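You operate a simulated robot arm through the tools that you are given. There is no shell and no other tool. Be economical: measure what you need, move in short steps, check, and stop when the job is done.

The job below is to be done with a simulated two-armed robot. You get a single attempt, and the scene is never put back.

Task
Change the low orange bobbin on the plait board for a full one.
Fine: push the handle back, stand the low bobbin in the rack's LOW seat, set the full orange bobbin from the rack in its slot, press JOIN, then pull tight; the lever, the other full bobbins and the other braids stay.

It is judged by the outcome, as a careful person would: the job done as asked, and still so three seconds after it is handed in. It fails if anything else is knocked over, pushed out of place, dropped, spilled or broken.

Robot
Two 7-joint arms with fingered hands on one trunk, on a base that drives. Base frame: it is fixed to the floor where the robot stands at the start and does not move with it; the origin is under the middle of the robot, x ahead of it, y to its left, z up; the surface under the hand at the start is at about z = 818. Readings come in mm, rad, newtons and seconds.
The left shoulder is at the start at [60, 166, 951], the right one opposite. With the tool pointing down near the work surface each hand reaches from about 360 to 860 mm from the robot's upright axis, wherever it stands, measured 20 degrees to its own side. Places, roughly: flat board [700, -400, 800]; front seat of the bobbin rack [500, 0, 800]; knotting board [700, -1400, 800]; plait board [700, 200, 800]; plait lever [800, 100, 800]; round stand [700, -900, 900]. Payload 5 kg a hand.
The TCP of each hand is the grasp point between the finger pads, 32 mm short of the fingertips. In the tool frame z runs along the fingers and y along their closing line. Largest opening 160 mm; the body of the gripper starts 89 mm behind the TCP. The gripper is a hand of 3 fingers: y runs from the thumb to the fingers, the wrist lies at [0, 0, -267] in the tool frame, and closing takes about 1.5 s.
Orientation is that of the tool frame in the base frame, as a unit quaternion [w, x, y, z]. With the fingers straight down and closing along the base's y, the tool's x points along the base's -x, its y along +y and its z along -z.

Tools
- The arms move only by the tool step_arm. It takes "left_plan", "right_plan" or both (then of equal length, played together; a hand with none holds still); each is a list of rows, each a list of 7 numbers: the turn, a rotation vector about the base's x, y, z in rad, then the shift along the base's x, y, z in mm, then the opening, from 0 (shut) to 1 (fully open). In form: [[rx, ry, rz, dx, dy, dz, jaw], ...]. A call has 1 to 12 rows; each row is the pose to reach, as a shift and turn from the pose commanded when the call began. Each row takes 0.2 s and may step no farther than 50 mm and 0.15 rad from the row before; otherwise, or with a gripper value out of range, the whole call is refused. Where a pose cannot be reached the arm comes as near as it can. A force on the tool above 40 N (or 10 N above the force at the start of the call, whichever is more), or a blocked arm, ends the call early, and 0.2 s more pass. Each finger travels about 45 mm/s and halts on what it meets, pressing with about 28 N; the grip force reading is that of the motor and also rises with nothing between the fingers. The clock runs only during rows and for 0.2 s after the last one: add rows that repeat a pose to give the fingers time. It gives the time, the measured TCP pose, the force on the tool (base axes), the opening and the grip force at its end, in the units of the frame above (readings bear some noise), with the torque about the TCP (base axes, N m) and any sound that the robot's microphone picked up.
- Cameras (640 x 400 px; columns grow to the right, rows downward): "scene" is now at [50.7, -14.7, 1597.6]; the picture's right is [-0.17, -0.99, 0.00], its down [-0.67, 0.12, -0.73] and it looks along [0.72, -0.13, -0.68] (base axes); focal length 268 px, centre (320, 200). "left" rides on the left gripper at [-65, -4, -116] in its tool frame; the picture's right is [0.06, -1.00, 0.00], its down [0.87, 0.05, -0.49] and it looks along [0.49, 0.03, 0.87] (tool axes); focal length 261 px, centre (320, 200). "right" rides on the right gripper at [65, -4, -116] in its tool frame; the picture's right is [0.06, 1.00, 0.00], its down [-0.87, 0.05, -0.49] and it looks along [-0.49, 0.03, 0.87] (tool axes); focal length 261 px, centre (320, 200). There is no depth. A picture from a camera that has moved, and an enlarged one, comes with that camera's place and axes in the base frame and with its lens.
- grab_frame(camera): a new picture of that camera. It takes no simulated time.
- move_column(by): slides the trunk up (or, below 0, down) by that many mm; the arms and the scene camera ride with it, the base frame stays. It gives what a move gives, with no picture.
- steer(legs): drives the robot by 1 to 6 legs, each [ahead, turn to the left] in mm and rad, along the robot's own axes; the way and the turn of a leg run together, so that a leg with both is an arc; at most 1500 mm and 3.142 rad a leg. The arms and the cameras ride along, it lands a little off, and it stops where it bumps. It gives what a move gives.
- hand_shape(shape, hand): the hand has 3 fingers and takes this shape, open, in about a second: jaw (thumb against the fingers, like two jaws); tri (thumb and two fingers); tip (a fingertip pinch); poke (one finger out to press); point (the index stretched); flat (the hand flat); cup (the hand cupped); fist (a fist). The gripper value then closes the fingers along that shape, each until it touches; the sizes above hold for jaw. It gives what a move gives, with no picture.
- aim_head(pan, tilt): turns the head with the scene camera to pan (to the left, within 1.501 rad either way) and tilt (down, from -0.506 to 1.204), counted from straight ahead of the robot. It gives what a move gives.
- zoom(camera, box): a new picture of the part [left, top, right, bottom] of that camera's present view, enlarged. It takes no simulated time.
- close_job(): hands the job in; it is judged then, once.

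Go step by step. Nothing tells you exact positions but the pictures and the camera data: compare them with the known pose of the tool, close in by small moves and look again before you grip or let go. The budget is 120 turns and 88 pictures, counting those below and the enlarged ones. Unless the task says otherwise, let go and move clear before handing in, and close with one line.

The tools are called after "Call:" as name(argument=value, ...) on one line, values as JSON. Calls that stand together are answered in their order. step_arm: Moves the arms, as the interface text tells. Its arguments: {"type":"object","properties":{"left_plan":{"type":"array"},"right_plan":{"type":"array"}},"required":[]} The other tools are called the same way: move_column (by) slides the trunk up or down; hand_shape (shape, hand) gives the hand a shape; steer (legs) drives the base; aim_head (pan, tilt) turns the head that bears the scene camera; grab_frame (camera) takes a picture; zoom (camera, box) takes an enlarged picture of a part of a camera's view; close_job () hands the job in.

At the start:

```text
t: 0.0
left_eef_pos: [492.1, 348.7, 1142.3]
left_tool_rot: [0.001, 0.0, 1.0, 0.001]
left_wrist_force: [-0.2, 0.5, 0.4]
left_ft_torque: [0.0, 0.0, 0.01]
left_width: 159.6
left_finger_force: 0.0
left_shape: jaw
right_eef_pos: [527.7, -66.1, 1180.9]
right_tool_rot: [-0.001, 0.0, 1.0, 0.0]
right_wrist_force: [-0.3, -0.8, -0.4]
right_ft_torque: [-0.04, 0.03, 0.01]
right_width: 159.8
right_finger_force: 0.2
right_shape: jaw
trunk travel left (down, up): [-500.0, 90.0]
robot x, y, heading: [-3.2, 1.8, -0.004]
head pan, tilt: [-0.173, 0.75]
```

scene: 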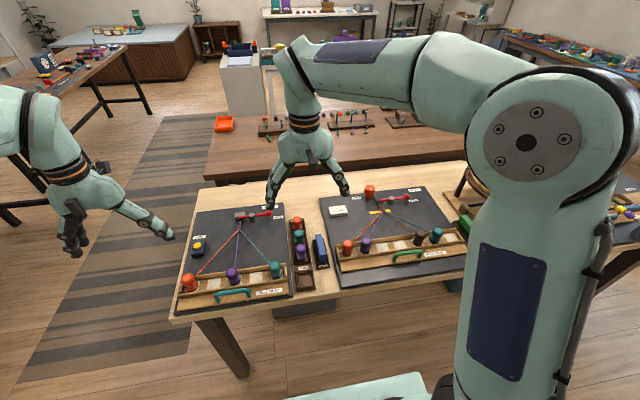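
right: 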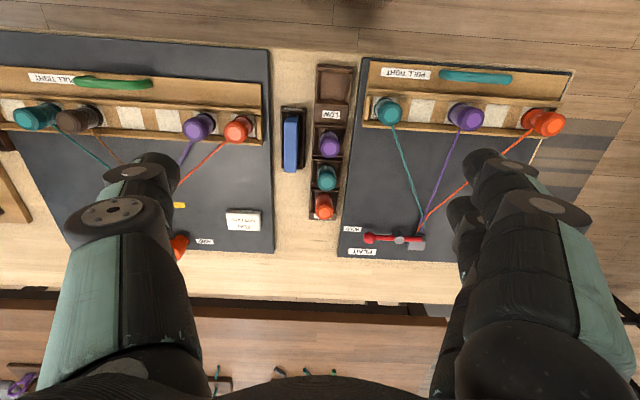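
left: 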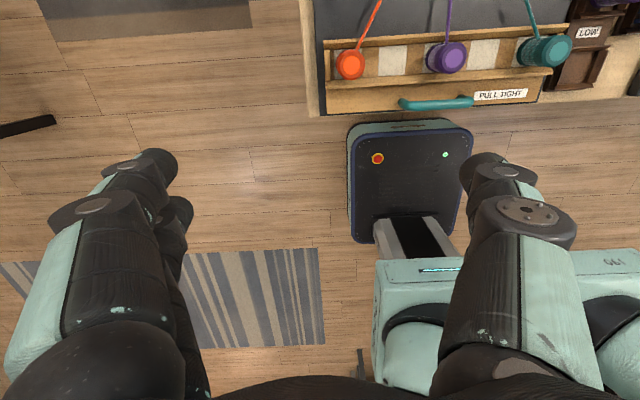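

I see the plait board at left with its three bobbins, teal PULL TIGHT handle and red lever, and the rack to its right with an empty LOW seat in front. I'll look closer.

Call:
zoom(camera="scene", box=[170, 180, 350, 310])

Call:
zoom(camera="right", box=[270, 40, 590, 270])

```text
3.08 times, centred on (260, 245) of scene
camera zoom: at [50.7, -14.7, 1597.6], right [-0.17, -0.99, 0.0], down [-0.67, 0.12, -0.73], along [0.72, -0.13, -0.68], focal length 826 px, centre (505, 62)
```

zoom: 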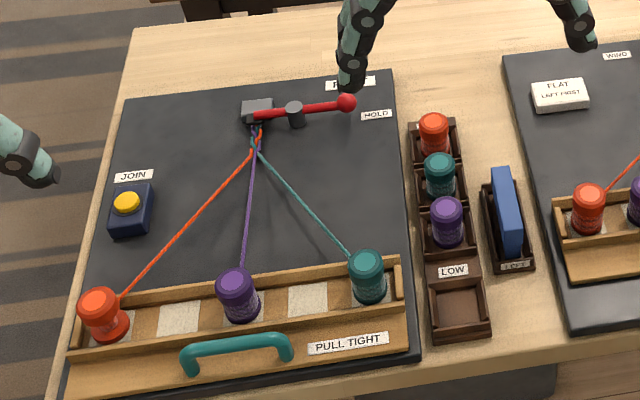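

```text
1.74 times, centred on (430, 155) of right
camera zoom: at [463.3, -70.6, 1296.2], right [-0.06, 1.0, 0.0], down [0.87, 0.05, 0.49], along [0.49, 0.03, -0.87], focal length 453 px, centre (129, 278)
```

zoom: 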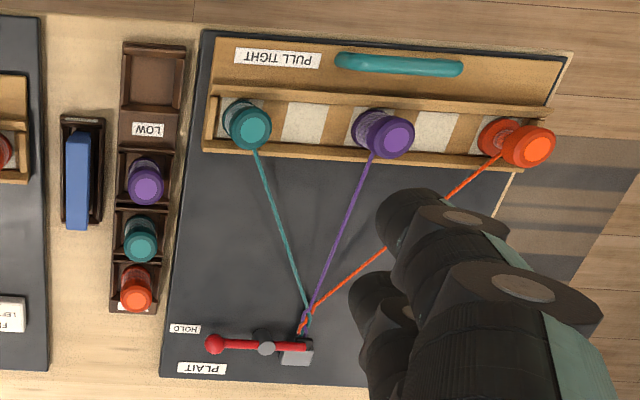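

The low orange bobbin looks to be at about (540, 296), the handle at (485, 171), the LOW seat at (505, -48) and the full orange at (715, -47). I'll move the right arm aside and bring the left hand above the handle, turned so it closes along x.

Call:
step_arm(left_plan=[[0, 0, 0.14, 0, -16, -10, 1], [0, 0, 0.28, 0, -32, -20, 1], [0, 0, 0.42, 0, -48, -30, 1], [0, 0, 0.56, 0, -64, -40, 1], [0, 0, 0.7, 0, -80, -50, 1], [0, 0, 0.84, 0, -96, -65, 1], [0, 0, 0.98, 0, -112, -80, 1], [0, 0, 1.12, -2, -128, -95, 1], [0, 0, 1.26, -4, -144, -110, 0.7], [0, 0, 1.4, -6, -160, -120, 0.6], [0, 0, 1.5, -7, -170, -130, 0.5], [0, 0, 1.571, -7, -178, -140, 0.5]], right_plan=[[0, 0, 0, 0, -40, 0, 1], [0, 0, 0, 0, -80, 0, 1], [0, 0, 0, 0, -120, 0, 1], [0, 0, 0, 0, -160, 0, 1], [0, 0, 0, -20, -200, 0, 1], [0, 0, 0, -40, -240, 0, 1], [0, 0, 0, -60, -270, 0, 1], [0, 0, 0, -60, -270, 0, 1], [0, 0, 0, -60, -270, 0, 1], [0, 0, 0, -60, -270, 0, 1], [0, 0, 0, -60, -270, 0, 1], [0, 0, 0, -60, -270, 0, 1]])

Call:
grab_frame(camera="left")

Call:
grab_frame(camera="scene")

```text
t: 2.6
left_eef_pos: [483.3, 167.4, 1005.1]
left_tool_rot: [-0.001, 0.708, -0.706, 0.0]
left_wrist_force: [0.0, -1.4, 0.9]
left_ft_torque: [0.06, -0.02, 0.03]
left_width: 81.0
left_finger_force: 0.0
left_shape: jaw
right_eef_pos: [467.7, -338.4, 1179.1]
right_tool_rot: [0.0, 0.001, 1.0, 0.001]
right_wrist_force: [-0.4, -0.2, 0.1]
right_ft_torque: [0.1, -0.03, 0.0]
right_width: 160.1
right_finger_force: 0.0
right_shape: jaw
trunk travel left (down, up): [-500.0, 90.0]
robot x, y, heading: [-0.7, -1.5, -0.001]
head pan, tilt: [-0.173, 0.75]
```

```text
82 pictures are left
camera left: at [488.1, 230.9, 1120.1], right [1.0, -0.06, 0.0], down [-0.05, -0.87, 0.49], along [-0.03, -0.49, -0.87], focal length 261 px, centre (320, 200)
```

left: 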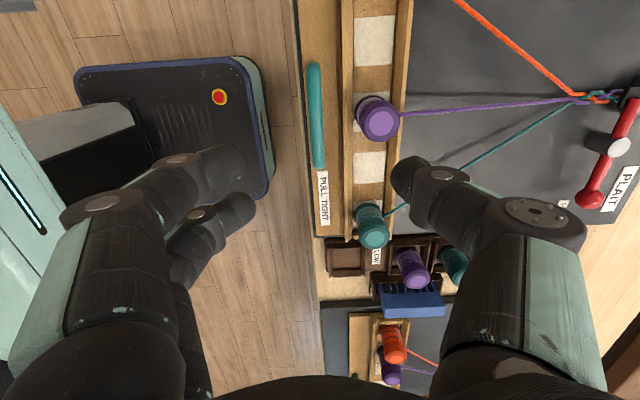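

```text
81 pictures are left
camera scene: at [50.0, -17.7, 1597.6], right [-0.17, -0.99, 0.0], down [-0.67, 0.12, -0.73], along [0.72, -0.12, -0.68], focal length 268 px, centre (320, 200)
```

scene: 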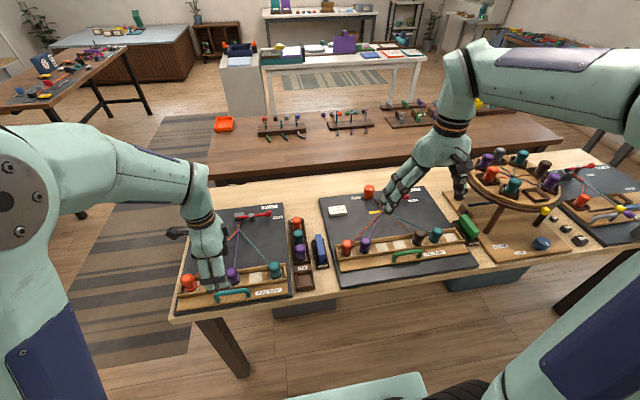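

The handle bar runs along y from about 123 to 221 at x ≈ 480, and the arch is perhaps 865 high. I'll come down above it with a narrower opening and look again.

Call:
step_arm(left_plan=[[0, 0, 0, -2, 2, -30, 0.3], [0, 0, 0, -5, 4, -65, 0.22], [0, 0, 0, -7, 4, -80, 0.22], [0, 0, 0, -7, 4, -80, 0.22]])

Call:
grab_frame(camera="left")

Call:
zoom(camera="scene", box=[170, 200, 330, 320])

```text
t: 3.6
left_eef_pos: [475.5, 175.1, 922.4]
left_tool_rot: [0.0, 0.707, -0.707, 0.0]
left_wrist_force: [-0.3, 0.8, 0.1]
left_ft_torque: [-0.02, 0.01, 0.0]
left_width: 35.7
left_finger_force: 0.1
left_shape: jaw
right_eef_pos: [468.4, -334.3, 1179.7]
right_tool_rot: [0.0, -0.001, 1.0, 0.001]
right_wrist_force: [0.6, 1.4, 0.0]
right_ft_torque: [0.02, 0.0, 0.03]
right_width: 159.9
right_finger_force: 0.1
right_shape: jaw
trunk travel left (down, up): [-500.0, 90.0]
robot x, y, heading: [0.7, 0.3, 0.004]
head pan, tilt: [-0.173, 0.75]
```

```text
80 pictures are left
camera left: at [481.5, 237.4, 1038.5], right [1.0, -0.06, 0.0], down [-0.05, -0.87, 0.49], along [-0.03, -0.49, -0.87], focal length 261 px, centre (320, 200)
```

left: 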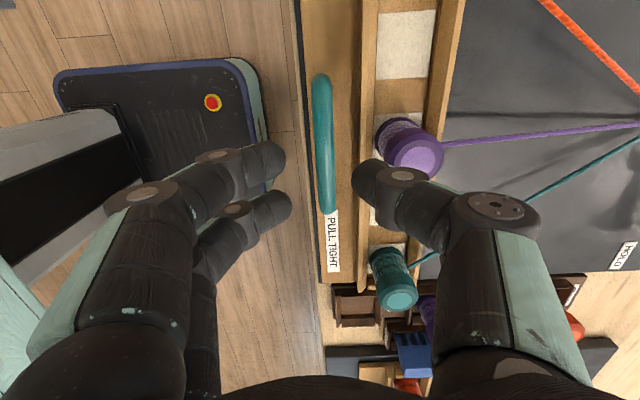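

```text
3.33 times, centred on (250, 260) of scene
camera zoom: at [50.7, -14.6, 1597.6], right [-0.17, -0.99, 0.0], down [-0.67, 0.12, -0.73], along [0.72, -0.13, -0.68], focal length 895 px, centre (553, 0)
```

zoom: 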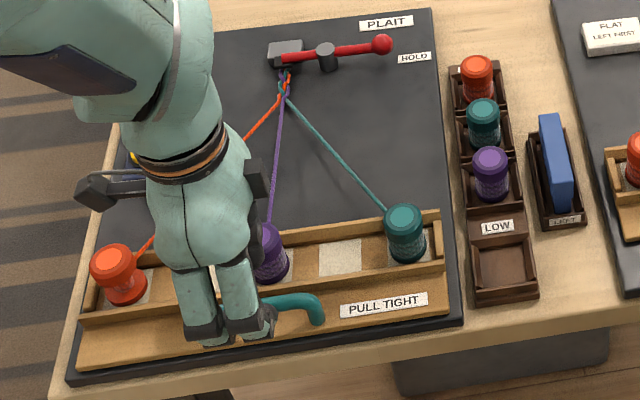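

The thumb would come down beside the purple bobbin here, so I'll slide to y ≈ 138, between purple and teal, and lower onto the bar.

Call:
step_arm(left_plan=[[0, 0, 0, 0, -20, 0, 0.22], [0, 0, 0, 0, -37, 0, 0.22], [0, 0, 0, 0, -37, -15, 0.22], [0, 0, 0, 0, -37, -25, 0.22], [0, 0, 0, 0, -37, -25, 0.22]])

Call:
grab_frame(camera="left")

Call:
zoom(camera="scene", box=[200, 220, 320, 310])

```text
t: 4.8
left_eef_pos: [475.1, 137.3, 898.0]
left_tool_rot: [0.001, 0.707, -0.707, 0.0]
left_wrist_force: [-0.1, -0.6, 1.3]
left_ft_torque: [0.05, -0.01, -0.01]
left_width: 35.5
left_finger_force: 0.0
left_shape: jaw
right_eef_pos: [467.9, -335.8, 1179.9]
right_tool_rot: [0.0, 0.0, 1.0, 0.0]
right_wrist_force: [-0.5, -0.2, -1.0]
right_ft_torque: [-0.05, -0.03, -0.02]
right_width: 159.9
right_finger_force: 0.0
right_shape: jaw
trunk travel left (down, up): [-500.0, 90.0]
robot x, y, heading: [0.1, -2.2, 0.002]
head pan, tilt: [-0.173, 0.75]
```

```text
78 pictures are left
camera left: at [481.5, 200.4, 1014.3], right [1.0, -0.06, 0.0], down [-0.05, -0.87, 0.49], along [-0.03, -0.49, -0.87], focal length 261 px, centre (320, 200)
```

left: 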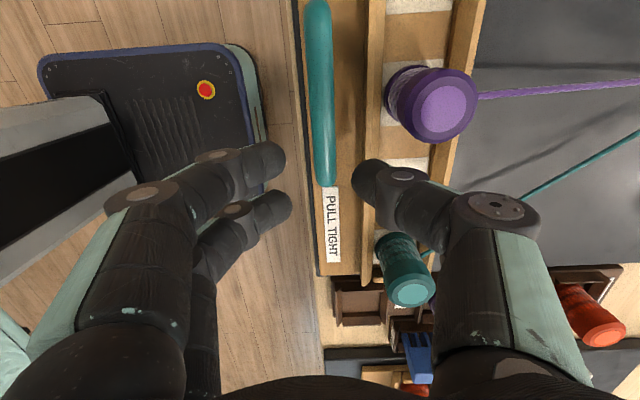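

```text
4.44 times, centred on (260, 265) of scene
camera zoom: at [50.7, -14.8, 1597.6], right [-0.17, -0.99, 0.0], down [-0.67, 0.12, -0.73], along [0.72, -0.13, -0.68], focal length 1193 px, centre (587, -89)
```

zoom: 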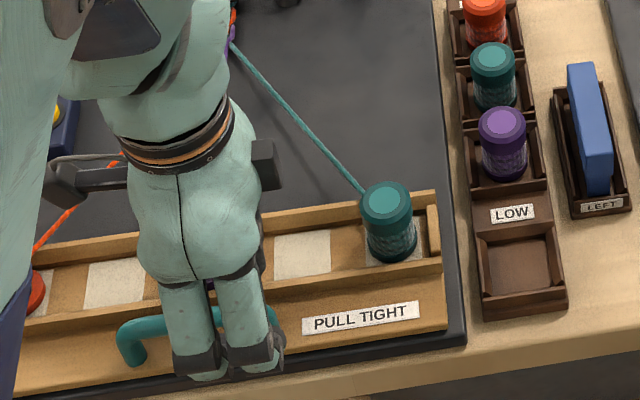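

The bar sits almost centred between thumb and fingers. I'll narrow slightly, lower about 18 mm and close on it.

Call:
step_arm(left_plan=[[0, 0, 0, 2, 5, 0, 0.18], [0, 0, 0, 2, 5, -6, 0.18], [0, 0, 0, 2, 5, -12, 0.18], [0, 0, 0, 2, 5, -18, 0.18], [0, 0, 0, 2, 5, -18, 0.05], [0, 0, 0, 2, 5, -18, 0.05], [0, 0, 0, 2, 5, -18, 0.05]])

Call:
grab_frame(camera="left")

```text
t: 6.4
left_eef_pos: [478.2, 141.7, 881.9]
left_tool_rot: [0.0, -0.707, 0.707, 0.0]
left_wrist_force: [2.2, -0.2, 1.6]
left_ft_torque: [-0.02, -0.04, 0.0]
left_width: 9.2
left_finger_force: 0.1
left_shape: jaw
right_eef_pos: [468.8, -335.2, 1178.5]
right_tool_rot: [0.0, 0.0, 1.0, -0.001]
right_wrist_force: [1.0, 0.1, 0.5]
right_ft_torque: [-0.02, -0.03, -0.03]
right_width: 159.9
right_finger_force: 0.1
right_shape: jaw
trunk travel left (down, up): [-500.0, 90.0]
robot x, y, heading: [1.9, -2.5, 0.001]
head pan, tilt: [-0.173, 0.75]
```

```text
76 pictures are left
camera left: at [483.9, 205.3, 996.3], right [1.0, -0.06, 0.0], down [-0.05, -0.87, 0.49], along [-0.03, -0.49, -0.87], focal length 261 px, centre (320, 200)
```

left: 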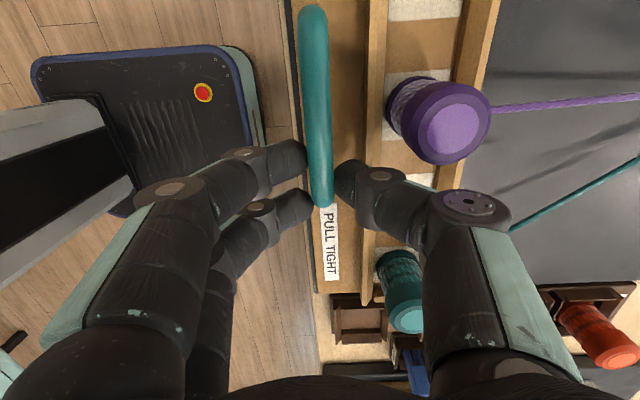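

The fingers closed just above the bar without touching it. I'll reopen slightly and go lower.

Call:
step_arm(left_plan=[[0, 0, 0, 0, 5, 0, 0.2], [0, 0, 0, 0, 5, 0, 0.2], [0, 0, 0, 0, 5, -7, 0.2], [0, 0, 0, 0, 5, -14, 0.2], [0, 0, 0, 0, 5, -20, 0.2], [0, 0, 0, 0, 5, -20, 0.0], [0, 0, 0, 0, 5, -20, 0.0], [0, 0, 0, 0, 5, -20, 0.0]])

Call:
grab_frame(camera="left")

```text
t: 7.4
left_eef_pos: [485.1, 146.1, 872.1]
left_tool_rot: [-0.006, 0.707, -0.707, 0.007]
left_wrist_force: [1.8, 1.6, 26.9]
left_ft_torque: [0.08, -0.74, 0.01]
left_width: 32.3
left_finger_force: 0.1
left_shape: jaw
right_eef_pos: [468.6, -335.5, 1179.9]
right_tool_rot: [0.0, 0.0, 1.0, 0.001]
right_wrist_force: [0.3, -0.1, -0.5]
right_ft_torque: [-0.02, 0.03, 0.0]
right_width: 159.9
right_finger_force: 0.0
right_shape: jaw
trunk travel left (down, up): [-500.0, 90.0]
robot x, y, heading: [2.2, -3.7, 0.001]
head pan, tilt: [-0.173, 0.75]
stopped in row 5 (left hand): the force on the tool passed its limit at 47 N (the readings are from after the stop); the commanded pose is now the measured one
```

```text
75 pictures are left
camera left: at [487.8, 210.4, 987.5], right [1.0, -0.06, 0.02], down [-0.06, -0.87, 0.49], along [-0.02, -0.49, -0.87], focal length 261 px, centre (320, 200)
```

left: 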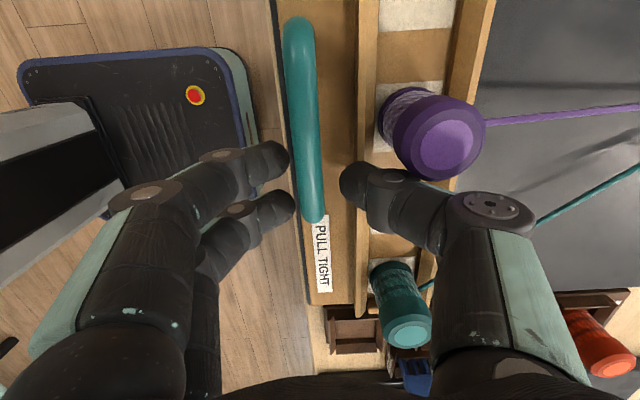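

The thumb touched the top of the rail (z ≈ 840), and the bar is nearer x ≈ 474. I'll lift, shift toward the robot and descend again.

Call:
step_arm(left_plan=[[0, 0, 0, 0, 0, 10, 0.2], [0, 0, 0, -15, -3, 10, 0.18], [0, 0, 0, -15, -3, 10, 0.18], [0, 0, 0, -15, -3, 0, 0.18], [0, 0, 0, -15, -3, -6, 0.18], [0, 0, 0, -15, -3, -12, 0.18]])

Call:
grab_frame(camera="left")

```text
t: 8.8
left_eef_pos: [469.4, 143.8, 859.2]
left_tool_rot: [0.006, -0.707, 0.707, -0.006]
left_wrist_force: [1.8, 1.1, 29.1]
left_ft_torque: [0.02, -1.05, 0.04]
left_width: 30.8
left_finger_force: 0.1
left_shape: jaw
right_eef_pos: [466.2, -335.3, 1180.5]
right_tool_rot: [0.001, 0.0, 1.0, 0.001]
right_wrist_force: [0.6, -0.1, 0.0]
right_ft_torque: [0.02, 0.0, 0.01]
right_width: 160.1
right_finger_force: 0.2
right_shape: jaw
trunk travel left (down, up): [-500.0, 90.0]
robot x, y, heading: [0.3, 2.8, 0.001]
head pan, tilt: [-0.173, 0.75]
```

```text
74 pictures are left
camera left: at [472.8, 207.5, 974.8], right [1.0, -0.06, 0.02], down [-0.06, -0.87, 0.49], along [-0.02, -0.49, -0.87], focal length 261 px, centre (320, 200)
```

left: 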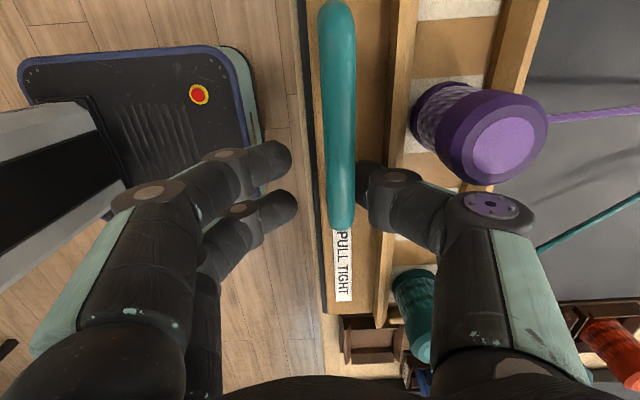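

The thumb is now in the gap between bar and rail. I'll ease up a few mm and close on the bar.

Call:
step_arm(left_plan=[[0, 0, 0, 0, 0, 5, 0.18], [0, 0, 0, 2, 0, 5, 0.1], [0, 0, 0, 4, 0, 5, 0.0], [0, 0, 0, 4, 0, 5, 0.0], [0, 0, 0, 4, 0, 5, 0.0]])

Call:
grab_frame(camera="left")

```text
t: 10.0
left_eef_pos: [473.0, 143.4, 863.0]
left_tool_rot: [-0.003, 0.707, -0.707, 0.004]
left_wrist_force: [2.0, 1.1, -6.2]
left_ft_torque: [0.02, 0.24, -0.11]
left_width: 0.5
left_finger_force: 28.3
left_shape: jaw
right_eef_pos: [469.4, -336.4, 1179.5]
right_tool_rot: [0.001, 0.0, 1.0, 0.0]
right_wrist_force: [-0.7, -0.3, -0.5]
right_ft_torque: [0.0, -0.01, -0.02]
right_width: 159.8
right_finger_force: 0.1
right_shape: jaw
trunk travel left (down, up): [-500.0, 90.0]
robot x, y, heading: [-0.4, -1.1, -0.0]
head pan, tilt: [-0.173, 0.75]
```

```text
73 pictures are left
camera left: at [476.0, 207.8, 977.5], right [1.0, -0.06, 0.01], down [-0.06, -0.87, 0.49], along [-0.02, -0.49, -0.87], focal length 261 px, centre (320, 200)
```

left: 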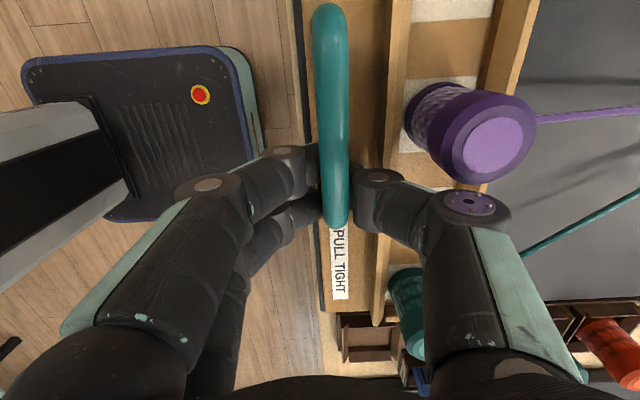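

The bar is captured between the fingers. I'll push it away from the robot in small steps.

Call:
step_arm(left_plan=[[0, 0, 0, 8, 0, 0, 0], [0, 0, 0, 16, 0, 0, 0], [0, 0, 0, 24, 0, 0, 0], [0, 0, 0, 32, 0, 0, 0], [0, 0, 0, 40, 0, 0, 0]])

Call:
zoom(camera="scene", box=[170, 190, 330, 310])

```text
t: 11.2
left_eef_pos: [512.6, 144.6, 862.5]
left_tool_rot: [-0.004, 0.707, -0.707, 0.003]
left_wrist_force: [-0.2, -0.4, -12.9]
left_ft_torque: [0.03, 0.31, -0.17]
left_width: 0.0
left_finger_force: 28.9
left_shape: jaw
right_eef_pos: [470.0, -335.7, 1178.3]
right_tool_rot: [0.0, 0.0, 1.0, 0.0]
right_wrist_force: [0.9, -0.3, 0.0]
right_ft_torque: [-0.06, -0.01, -0.02]
right_width: 159.8
right_finger_force: 0.1
right_shape: jaw
trunk travel left (down, up): [-500.0, 90.0]
robot x, y, heading: [2.5, -0.1, -0.001]
head pan, tilt: [-0.173, 0.75]
```

```text
3.33 times, centred on (250, 250) of scene
camera zoom: at [51.8, -14.8, 1597.5], right [-0.17, -0.99, 0.0], down [-0.67, 0.12, -0.73], along [0.72, -0.13, -0.68], focal length 895 px, centre (553, 33)
```

zoom: 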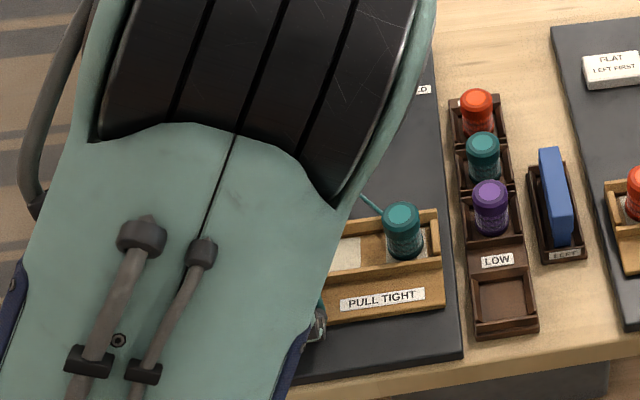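

The tray slid freely with the handle. I'll keep going gently to find the stop.

Call:
step_arm(left_plan=[[0, 0, 0, 5, 0, 0, 0], [0, 0, 0, 10, 0, 0, 0], [0, 0, 0, 15, 0, 0, 0], [0, 0, 0, 20, 0, 0, 0]])

Call:
grab_frame(camera="left")

```text
t: 12.2
left_eef_pos: [526.5, 145.1, 863.5]
left_tool_rot: [-0.002, 0.708, -0.706, 0.003]
left_wrist_force: [-35.0, -1.8, 0.4]
left_ft_torque: [-0.31, 0.81, -0.2]
left_width: 0.0
left_finger_force: 28.1
left_shape: jaw
right_eef_pos: [466.0, -336.4, 1180.2]
right_tool_rot: [0.001, 0.0, 1.0, 0.001]
right_wrist_force: [-0.5, -0.3, -0.3]
right_ft_torque: [0.01, 0.02, -0.02]
right_width: 160.1
right_finger_force: 0.1
right_shape: jaw
trunk travel left (down, up): [-500.0, 90.0]
robot x, y, heading: [-3.8, 3.4, -0.003]
head pan, tilt: [-0.173, 0.75]
```

```text
71 pictures are left
camera left: at [531.2, 208.1, 978.9], right [1.0, -0.06, 0.01], down [-0.06, -0.87, 0.49], along [-0.02, -0.49, -0.87], focal length 261 px, centre (320, 200)
```

left: 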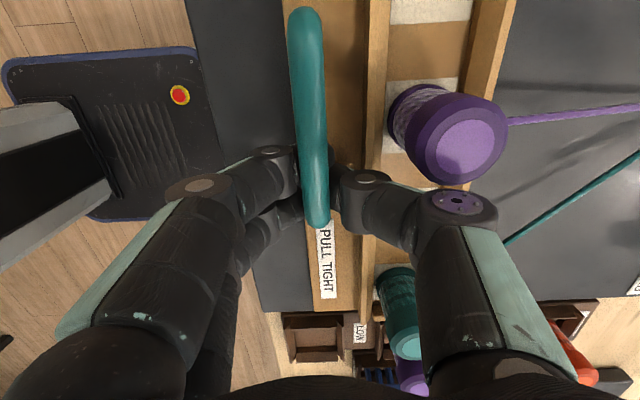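

The stop was reached at about +50 mm of travel. I'll ease off, open slightly, lift straight up and turn the hand back to close along y.

Call:
step_arm(left_plan=[[0, 0, 0, -4, 0, 0, 0.1], [0, 0, 0, -7, 0, 0, 0.18], [0, 0, 0, -7, 0, 0, 0.2], [0, 0, 0, -7, 0, 10, 0.2], [0, 0, 0, -7, 0, 25, 0.2], [0, 0, 0, -7, 0, 60, 0.2], [0, 0, 0, -7, 0, 100, 0.2], [0, 0, 0, -7, 0, 150, 0.2]])

Call:
step_arm(left_plan=[[0, 0, -0.14, 8, 12, 0, 0.4], [0, 0, -0.28, 15, 24, 0, 0.4], [0, 0, -0.42, 22, 36, 0, 0.4], [0, 0, -0.56, 29, 48, 0, 0.4], [0, 0, -0.7, 36, 60, 0, 0.4], [0, 0, -0.84, 43, 72, 0, 0.4], [0, 0, -0.98, 50, 84, 0, 0.4], [0, 0, -1.12, 56, 100, 0, 0.4], [0, 0, -1.26, 62, 115, 0, 0.4], [0, 0, -1.4, 68, 130, 0, 0.4], [0, 0, -1.5, 70, 145, 0, 0.4], [0, 0, -1.571, 72, 153, 0, 0.4]])

Call:
grab_frame(camera="left")

Call:
zoom(camera="scene", box=[170, 180, 350, 310])

```text
t: 14.0
left_eef_pos: [525.1, 143.7, 1012.9]
left_tool_rot: [-0.004, 0.707, -0.707, 0.004]
left_wrist_force: [-0.4, -0.1, 0.2]
left_ft_torque: [0.02, -0.01, 0.02]
left_width: 31.9
left_finger_force: 0.1
left_shape: jaw
right_eef_pos: [467.3, -335.9, 1179.5]
right_tool_rot: [0.0, 0.0, 1.0, 0.001]
right_wrist_force: [0.8, -0.4, -0.7]
right_ft_torque: [-0.01, 0.01, 0.02]
right_width: 159.9
right_finger_force: 0.1
right_shape: jaw
trunk travel left (down, up): [-500.0, 90.0]
robot x, y, heading: [-0.2, -2.3, -0.002]
head pan, tilt: [-0.173, 0.75]
```

```text
t: 16.6
left_eef_pos: [597.4, 297.8, 1013.7]
left_tool_rot: [-0.001, 0.001, 1.0, -0.005]
left_wrist_force: [-0.3, 0.0, 0.3]
left_ft_torque: [-0.02, -0.01, -0.02]
left_width: 63.6
left_finger_force: 0.0
left_shape: jaw
right_eef_pos: [469.0, -336.2, 1178.6]
right_tool_rot: [0.0, 0.0, 1.0, 0.001]
right_wrist_force: [-0.5, 0.2, 0.2]
right_ft_torque: [0.0, 0.01, -0.03]
right_width: 159.9
right_finger_force: 0.0
right_shape: jaw
trunk travel left (down, up): [-500.0, 90.0]
robot x, y, heading: [-0.2, -1.3, -0.002]
head pan, tilt: [-0.173, 0.75]
```

```text
70 pictures are left
camera left: at [664.0, 292.9, 1128.4], right [-0.06, -1.0, 0.01], down [-0.87, 0.06, 0.49], along [-0.49, 0.02, -0.87], focal length 261 px, centre (320, 200)
```

left: 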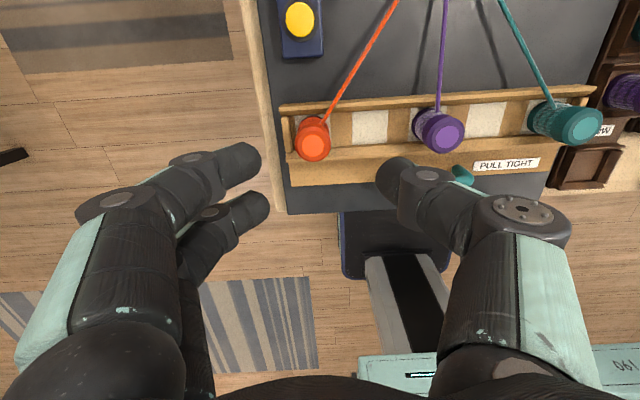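

```text
3.08 times, centred on (260, 245) of scene
camera zoom: at [50.9, -14.6, 1597.6], right [-0.17, -0.99, 0.0], down [-0.67, 0.12, -0.73], along [0.72, -0.12, -0.68], focal length 826 px, centre (505, 62)
```

zoom: 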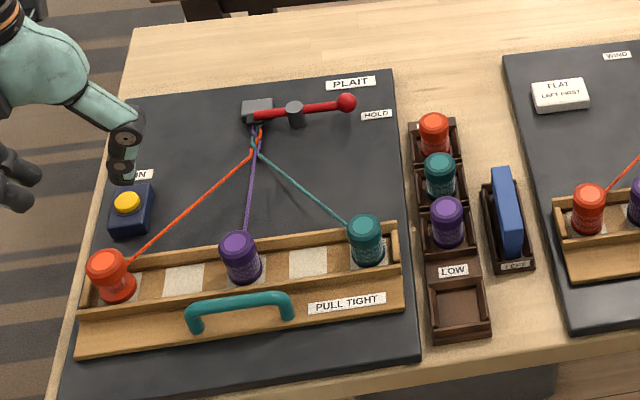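

The tray is back, and the low orange bobbin is now around (588, 299) with its cap top near z = 883. I'll lower over it and check.

Call:
step_arm(left_plan=[[0, 0, 0, -5, 1, -40, 0.45], [0, 0, 0, -9, 2, -80, 0.45], [0, 0, 0, -9, 2, -95, 0.45], [0, 0, 0, -9, 2, -95, 0.45]])

Call:
grab_frame(camera="left")

Call:
zoom(camera="scene", box=[150, 200, 310, 310])

```text
t: 17.6
left_eef_pos: [587.6, 298.4, 918.9]
left_tool_rot: [-0.002, 0.0, 1.0, -0.005]
left_wrist_force: [0.4, 0.2, 0.1]
left_ft_torque: [0.04, 0.0, -0.02]
left_width: 71.3
left_finger_force: 0.1
left_shape: jaw
right_eef_pos: [469.1, -335.8, 1179.3]
right_tool_rot: [-0.001, 0.0, 1.0, 0.0]
right_wrist_force: [-1.1, 0.2, 0.1]
right_ft_torque: [-0.03, 0.03, 0.02]
right_width: 160.1
right_finger_force: 0.1
right_shape: jaw
trunk travel left (down, up): [-500.0, 90.0]
robot x, y, heading: [1.1, -1.9, -0.002]
head pan, tilt: [-0.173, 0.75]
```

```text
68 pictures are left
camera left: at [653.4, 294.1, 1033.6], right [-0.06, -1.0, 0.01], down [-0.87, 0.06, 0.49], along [-0.49, 0.02, -0.87], focal length 261 px, centre (320, 200)
```

left: 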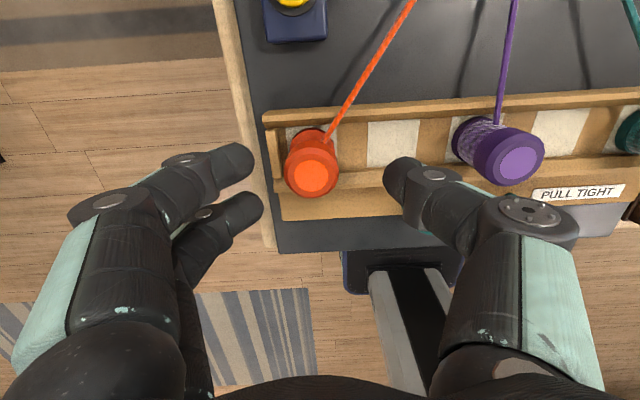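

```text
3.64 times, centred on (230, 255) of scene
camera zoom: at [50.8, -14.9, 1597.6], right [-0.17, -0.99, 0.0], down [-0.67, 0.12, -0.73], along [0.72, -0.12, -0.68], focal length 976 px, centre (647, 0)
```

zoom: 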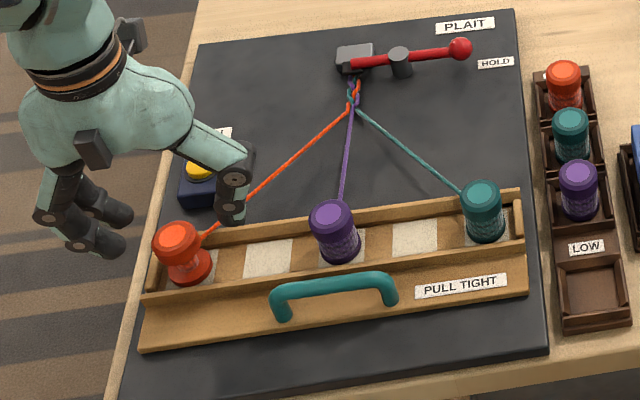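

The bobbin cap is about 5 mm nearer the robot and 4 mm to the left of the grasp point. I'll correct, lower and close.

Call:
step_arm(left_plan=[[0, 0, 0, -5, 4, 0, 0.45], [0, 0, 0, -5, 4, -15, 0.45], [0, 0, 0, -5, 4, -30, 0.45], [0, 0, 0, -5, 4, -40, 0.45], [0, 0, 0, -5, 4, -40, 0.45]])

Call:
grab_frame(camera="left")

Call:
zoom(camera="scene", box=[150, 210, 270, 300])

```text
t: 18.8
left_eef_pos: [581.4, 302.6, 876.9]
left_tool_rot: [0.0, 0.0, 1.0, -0.006]
left_wrist_force: [0.3, 0.3, 0.3]
left_ft_torque: [-0.02, 0.0, 0.02]
left_width: 71.4
left_finger_force: 0.0
left_shape: jaw
right_eef_pos: [468.9, -335.8, 1179.3]
right_tool_rot: [0.001, 0.0, 1.0, 0.0]
right_wrist_force: [-0.2, 0.6, -0.5]
right_ft_torque: [0.04, 0.01, -0.01]
right_width: 159.8
right_finger_force: 0.0
right_shape: jaw
trunk travel left (down, up): [-500.0, 90.0]
robot x, y, heading: [-0.7, 3.1, -0.005]
head pan, tilt: [-0.173, 0.75]
```

```text
66 pictures are left
camera left: at [647.8, 298.2, 992.6], right [-0.06, -1.0, 0.01], down [-0.87, 0.06, 0.49], along [-0.49, 0.02, -0.87], focal length 261 px, centre (320, 200)
```

left: 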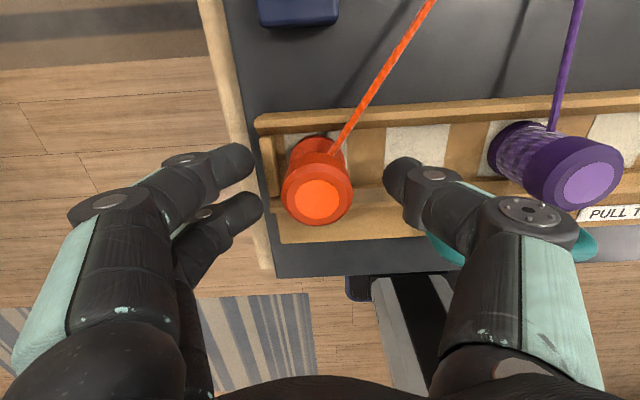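

```text
4.44 times, centred on (210, 255) of scene
camera zoom: at [50.7, -14.8, 1597.6], right [-0.17, -0.99, 0.0], down [-0.67, 0.12, -0.73], along [0.72, -0.12, -0.68], focal length 1193 px, centre (809, -44)
```

zoom: 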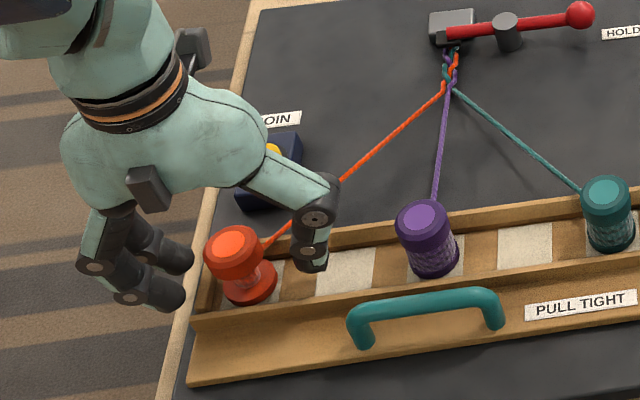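

The cap is centred on the grasp point. Closing now.

Call:
step_arm(left_plan=[[0, 0, 0, 1, 0, -3, 0.45], [0, 0, 0, 1, 0, -3, 0.3], [0, 0, 0, 1, 0, -3, 0.15], [0, 0, 0, 1, 0, -3, 0.0], [0, 0, 0, 1, 0, -3, 0.0], [0, 0, 0, 1, 0, -3, 0.0], [0, 0, 0, 1, 0, -3, 0.0]])

Call:
grab_frame(camera="left")

```text
t: 20.4
left_eef_pos: [582.7, 302.5, 874.9]
left_tool_rot: [-0.001, 0.0, 1.0, -0.005]
left_wrist_force: [-0.1, 0.6, 0.3]
left_ft_torque: [0.02, 0.04, -0.03]
left_width: 24.8
left_finger_force: 27.8
left_shape: jaw
right_eef_pos: [468.5, -334.9, 1179.4]
right_tool_rot: [0.0, 0.0, 1.0, 0.0]
right_wrist_force: [-0.1, -1.1, -0.2]
right_ft_torque: [0.0, 0.02, -0.02]
right_width: 159.7
right_finger_force: 0.1
right_shape: jaw
trunk travel left (down, up): [-500.0, 90.0]
robot x, y, heading: [-0.1, -0.9, -0.004]
head pan, tilt: [-0.173, 0.75]
```

```text
64 pictures are left
camera left: at [649.2, 298.5, 990.2], right [-0.06, -1.0, 0.01], down [-0.87, 0.06, 0.49], along [-0.49, 0.02, -0.87], focal length 261 px, centre (320, 200)
```

left: 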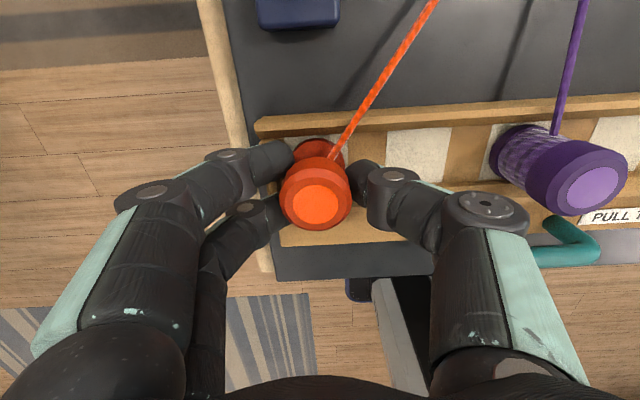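

The bobbin is gripped at 25 mm. I'll lift it straight up and check the strand.

Call:
step_arm(left_plan=[[0, 0, 0, 0, 0, 10, 0], [0, 0, 0, 0, 0, 25, 0], [0, 0, 0, 0, 0, 45, 0], [0, 0, 0, 0, 0, 70, 0], [0, 0, 0, 0, 0, 90, 0]])

Call:
grab_frame(camera="left")

Call:
zoom(camera="scene", box=[170, 180, 350, 310])

```text
t: 21.6
left_eef_pos: [583.9, 302.8, 965.4]
left_tool_rot: [0.0, 0.0, 1.0, -0.005]
left_wrist_force: [0.6, 0.7, -0.8]
left_ft_torque: [-0.01, -0.02, -0.01]
left_width: 25.1
left_finger_force: 27.9
left_shape: jaw
right_eef_pos: [469.3, -336.0, 1178.9]
right_tool_rot: [0.0, 0.0, 1.0, -0.001]
right_wrist_force: [-0.6, -0.7, -0.2]
right_ft_torque: [-0.03, 0.02, -0.01]
right_width: 159.9
right_finger_force: 0.0
right_shape: jaw
trunk travel left (down, up): [-500.0, 90.0]
robot x, y, heading: [-0.1, 3.5, 0.002]
head pan, tilt: [-0.173, 0.75]
```

```text
63 pictures are left
camera left: at [649.9, 299.0, 1080.6], right [-0.06, -1.0, 0.01], down [-0.87, 0.06, 0.49], along [-0.49, 0.02, -0.87], focal length 261 px, centre (320, 200)
```

left: 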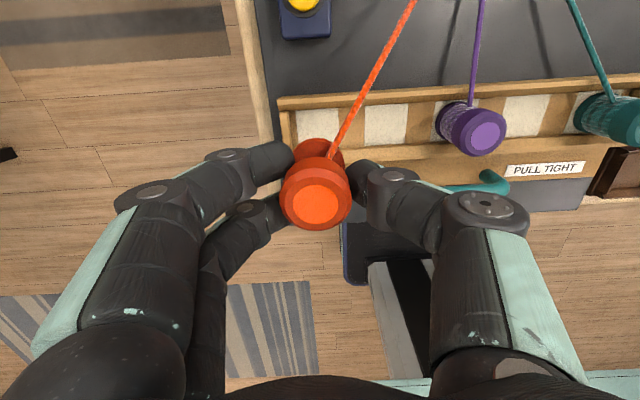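

```text
3.08 times, centred on (260, 245) of scene
camera zoom: at [50.5, -14.8, 1597.6], right [-0.17, -0.99, 0.0], down [-0.67, 0.12, -0.73], along [0.72, -0.12, -0.68], focal length 826 px, centre (505, 62)
```

zoom: 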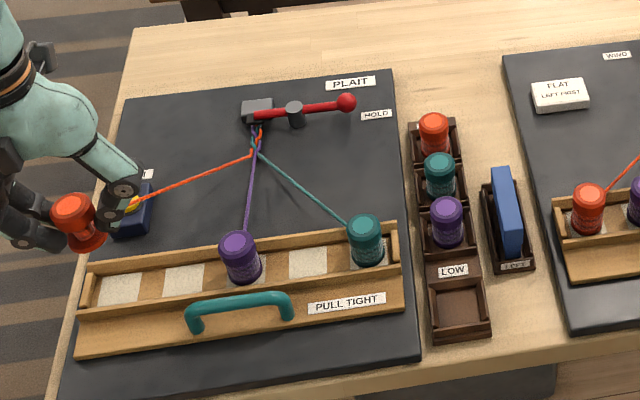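

The low bobbin is out, with its strand still paying out. I'll carry it high toward the LOW seat around (510, -47) and look down there.

Call:
step_arm(left_plan=[[0, 0, 0, -8, -30, 15, 0], [0, 0, 0, -16, -65, 30, 0], [0, 0, 0, -24, -100, 40, 0], [0, 0, 0, -32, -135, 45, 0], [0, 0, 0, -38, -170, 45, 0], [0, 0, 0, -44, -205, 45, 0], [0, 0, 0, -50, -240, 45, 0], [0, 0, 0, -56, -275, 45, 0], [0, 0, 0, -62, -305, 45, 0], [0, 0, 0, -68, -330, 45, 0], [0, 0, 0, -74, -350, 45, 0], [0, 0, 0, -74, -350, 45, 0]])

Call:
grab_frame(camera="left")

Call:
zoom(camera="scene", box=[190, 180, 370, 310])

```text
t: 24.2
left_eef_pos: [511.0, -47.2, 1010.5]
left_tool_rot: [0.0, 0.0, 1.0, -0.005]
left_wrist_force: [-0.7, 0.1, 0.3]
left_ft_torque: [-0.02, -0.02, -0.01]
left_width: 25.0
left_finger_force: 27.9
left_shape: jaw
right_eef_pos: [469.4, -336.1, 1179.4]
right_tool_rot: [0.0, 0.0, 1.0, 0.0]
right_wrist_force: [0.0, 0.5, 0.9]
right_ft_torque: [-0.05, 0.0, -0.01]
right_width: 159.9
right_finger_force: 0.1
right_shape: jaw
trunk travel left (down, up): [-500.0, 90.0]
robot x, y, heading: [4.1, 1.4, -0.002]
head pan, tilt: [-0.173, 0.75]
```

```text
61 pictures are left
camera left: at [577.2, -51.4, 1125.3], right [-0.06, -1.0, 0.01], down [-0.87, 0.06, 0.49], along [-0.49, 0.02, -0.87], focal length 261 px, centre (320, 200)
```

left: 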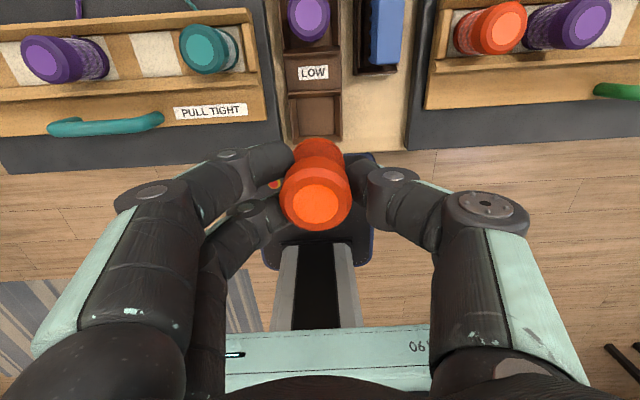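

```text
3.08 times, centred on (280, 245) of scene
camera zoom: at [50.9, -14.7, 1597.6], right [-0.17, -0.99, 0.0], down [-0.67, 0.12, -0.73], along [0.72, -0.12, -0.68], focal length 826 px, centre (443, 62)
```

zoom: 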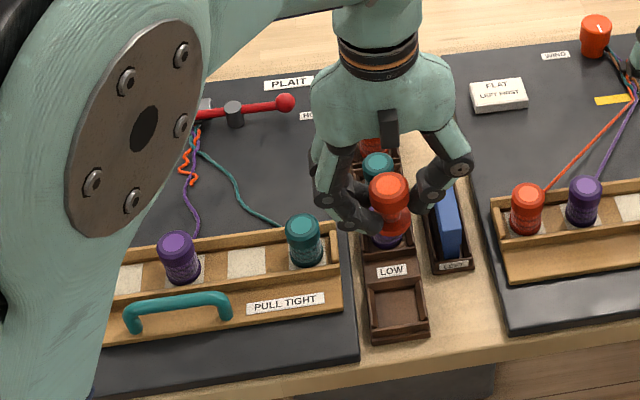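

The strand parted cleanly, and the LOW seat is about (514, -43). I'll shift there and lower to check alignment.

Call:
step_arm(left_plan=[[0, 0, 0, 3, 4, -30, 0], [0, 0, 0, 3, 4, -60, 0], [0, 0, 0, 3, 4, -85, 0], [0, 0, 0, 3, 4, -85, 0]])

Call:
grab_frame(camera="left")

Call:
zoom(camera="scene", box=[250, 210, 370, 300])

```text
t: 25.2
left_eef_pos: [514.1, -41.3, 924.4]
left_tool_rot: [-0.001, 0.0, 1.0, -0.004]
left_wrist_force: [0.0, 0.1, 0.1]
left_ft_torque: [-0.01, 0.0, 0.03]
left_width: 25.2
left_finger_force: 28.3
left_shape: jaw
right_eef_pos: [468.6, -337.5, 1179.0]
right_tool_rot: [0.0, -0.001, 1.0, 0.0]
right_wrist_force: [0.2, -0.6, 0.5]
right_ft_torque: [-0.04, 0.01, -0.03]
right_width: 159.9
right_finger_force: 0.2
right_shape: jaw
trunk travel left (down, up): [-500.0, 90.0]
robot x, y, heading: [-3.2, -0.3, -0.004]
head pan, tilt: [-0.173, 0.75]
```

```text
59 pictures are left
camera left: at [579.8, -46.7, 1039.3], right [-0.06, -1.0, 0.01], down [-0.87, 0.06, 0.49], along [-0.49, 0.02, -0.87], focal length 261 px, centre (320, 200)
```

left: 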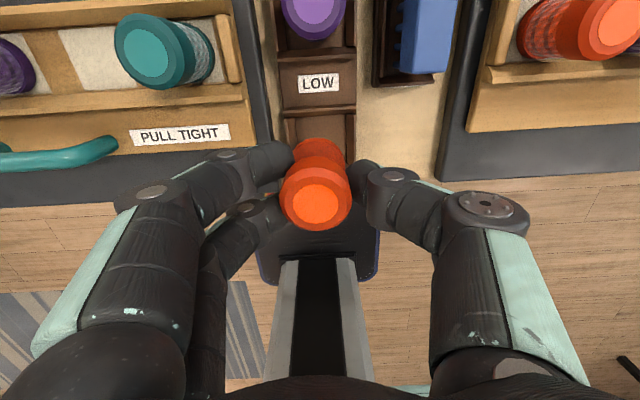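

```text
4.44 times, centred on (310, 255) of scene
camera zoom: at [50.6, -14.9, 1597.6], right [-0.17, -0.99, 0.0], down [-0.67, 0.12, -0.73], along [0.72, -0.12, -0.68], focal length 1193 px, centre (364, -44)
```

zoom: 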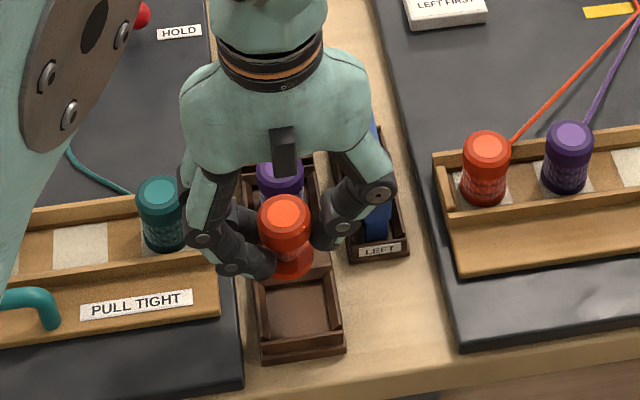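

Alignment in y is good; the seat seems about 1–2 mm closer. I'll lower near the seat and look once more.

Call:
step_arm(left_plan=[[0, 0, 0, -2, -1, -15, 0], [0, 0, 0, -2, -1, -30, 0], [0, 0, 0, -2, -1, -30, 0]])

Call:
zoom(camera="left", box=[220, 60, 420, 240])

Call:
zoom(camera="scene", box=[270, 220, 350, 290])

```text
t: 26.0
left_eef_pos: [512.0, -44.1, 895.3]
left_tool_rot: [-0.001, 0.0, 1.0, -0.005]
left_wrist_force: [0.2, 0.6, -0.1]
left_ft_torque: [0.02, 0.0, 0.02]
left_width: 25.0
left_finger_force: 28.0
left_shape: jaw
right_eef_pos: [469.0, -337.3, 1178.3]
right_tool_rot: [0.0, 0.0, 1.0, 0.001]
right_wrist_force: [0.3, 0.0, -0.2]
right_ft_torque: [0.01, 0.0, 0.01]
right_width: 160.1
right_finger_force: 0.0
right_shape: jaw
trunk travel left (down, up): [-500.0, 90.0]
robot x, y, heading: [-1.2, 4.5, -0.0]
head pan, tilt: [-0.173, 0.75]
```

```text
2.22 times, centred on (320, 150) of left
camera zoom: at [578.3, -48.7, 1009.7], right [-0.06, -1.0, 0.01], down [-0.87, 0.06, 0.49], along [-0.49, 0.02, -0.87], focal length 579 px, centre (320, 311)
```

zoom: 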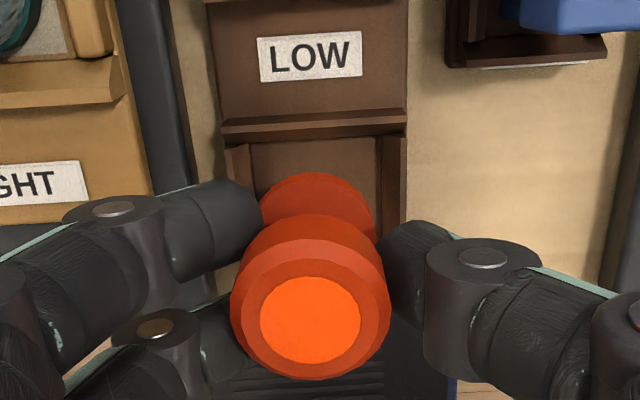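

```text
5.71 times, centred on (310, 255) of scene
camera zoom: at [50.7, -14.9, 1597.6], right [-0.17, -0.99, 0.0], down [-0.67, 0.12, -0.73], along [0.72, -0.12, -0.68], focal length 1534 px, centre (377, -114)
```

zoom: 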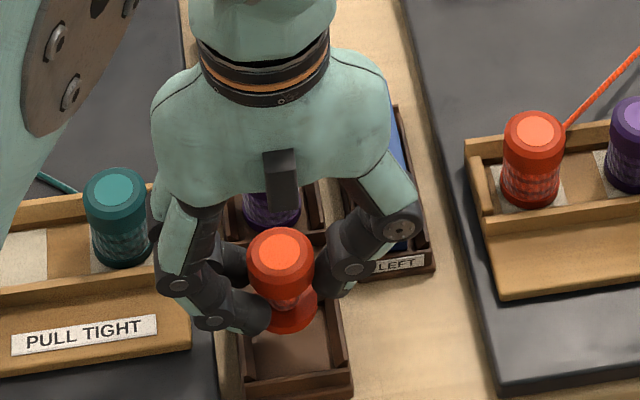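

The bobbin base lines up with the seat in both views. I'll lower gently.

Call:
step_arm(left_plan=[[0, 0, 0, 0, 1, -6, 0], [0, 0, 0, 0, 1, -12, 0], [0, 0, 0, 0, 1, -17, 0], [0, 0, 0, 0, 1, -21, 0], [0, 0, 0, 0, 1, -21, 0]])

Call:
zoom(camera="scene", box=[270, 220, 350, 290])

```text
t: 27.2
left_eef_pos: [509.9, -44.1, 872.6]
left_tool_rot: [-0.001, 0.001, 1.0, -0.005]
left_wrist_force: [-0.4, -0.3, -1.0]
left_ft_torque: [0.02, -0.04, -0.05]
left_width: 24.8
left_finger_force: 27.4
left_shape: jaw
right_eef_pos: [468.6, -335.7, 1179.6]
right_tool_rot: [0.0, 0.001, 1.0, 0.0]
right_wrist_force: [-0.9, 0.6, -1.1]
right_ft_torque: [0.0, 0.02, -0.02]
right_width: 160.0
right_finger_force: 0.3
right_shape: jaw
trunk travel left (down, up): [-500.0, 90.0]
robot x, y, heading: [-2.7, -0.3, 0.001]
head pan, tilt: [-0.173, 0.75]
```

```text
5.71 times, centred on (310, 255) of scene
camera zoom: at [50.8, -15.0, 1597.6], right [-0.17, -0.99, 0.0], down [-0.67, 0.12, -0.73], along [0.72, -0.12, -0.68], focal length 1534 px, centre (377, -114)
```

zoom: 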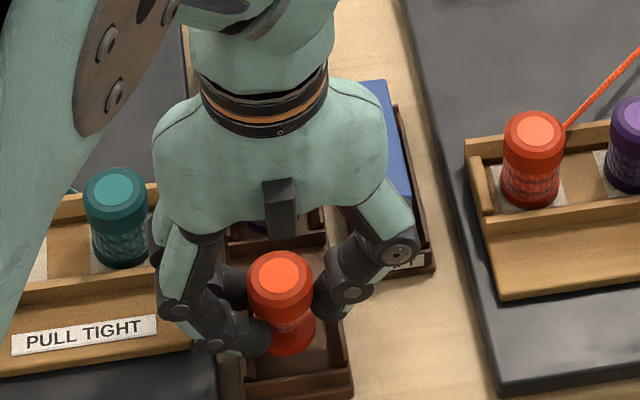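

No contact yet, so I'll continue down in tiny steps.

Call:
step_arm(left_plan=[[0, 0, 0, 1, 0, -2, 0], [0, 0, 0, 1, 0, -4, 0], [0, 0, 0, 1, 0, -6, 0], [0, 0, 0, 1, 0, -6, 0]])

Call:
zoom(camera="left", box=[220, 60, 420, 240])

```text
t: 28.2
left_eef_pos: [512.0, -43.9, 868.0]
left_tool_rot: [0.0, 0.0, 1.0, -0.005]
left_wrist_force: [-0.5, -0.1, -1.1]
left_ft_torque: [0.01, -0.04, -0.01]
left_width: 25.1
left_finger_force: 28.2
left_shape: jaw
right_eef_pos: [469.2, -336.4, 1178.8]
right_tool_rot: [0.0, 0.0, 1.0, 0.0]
right_wrist_force: [0.5, 0.3, -0.1]
right_ft_torque: [0.0, 0.0, 0.0]
right_width: 159.8
right_finger_force: 0.0
right_shape: jaw
trunk travel left (down, up): [-500.0, 90.0]
robot x, y, heading: [0.9, 1.0, -0.001]
head pan, tilt: [-0.173, 0.75]
```

```text
2.22 times, centred on (320, 150) of left
camera zoom: at [578.5, -47.8, 983.5], right [-0.06, -1.0, 0.01], down [-0.87, 0.06, 0.49], along [-0.49, 0.02, -0.87], focal length 579 px, centre (320, 311)
```

zoom: 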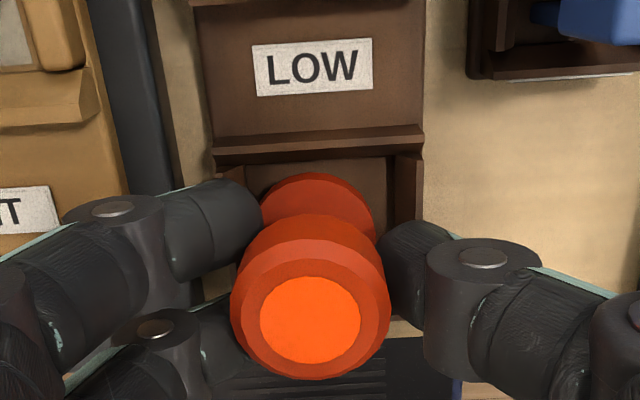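

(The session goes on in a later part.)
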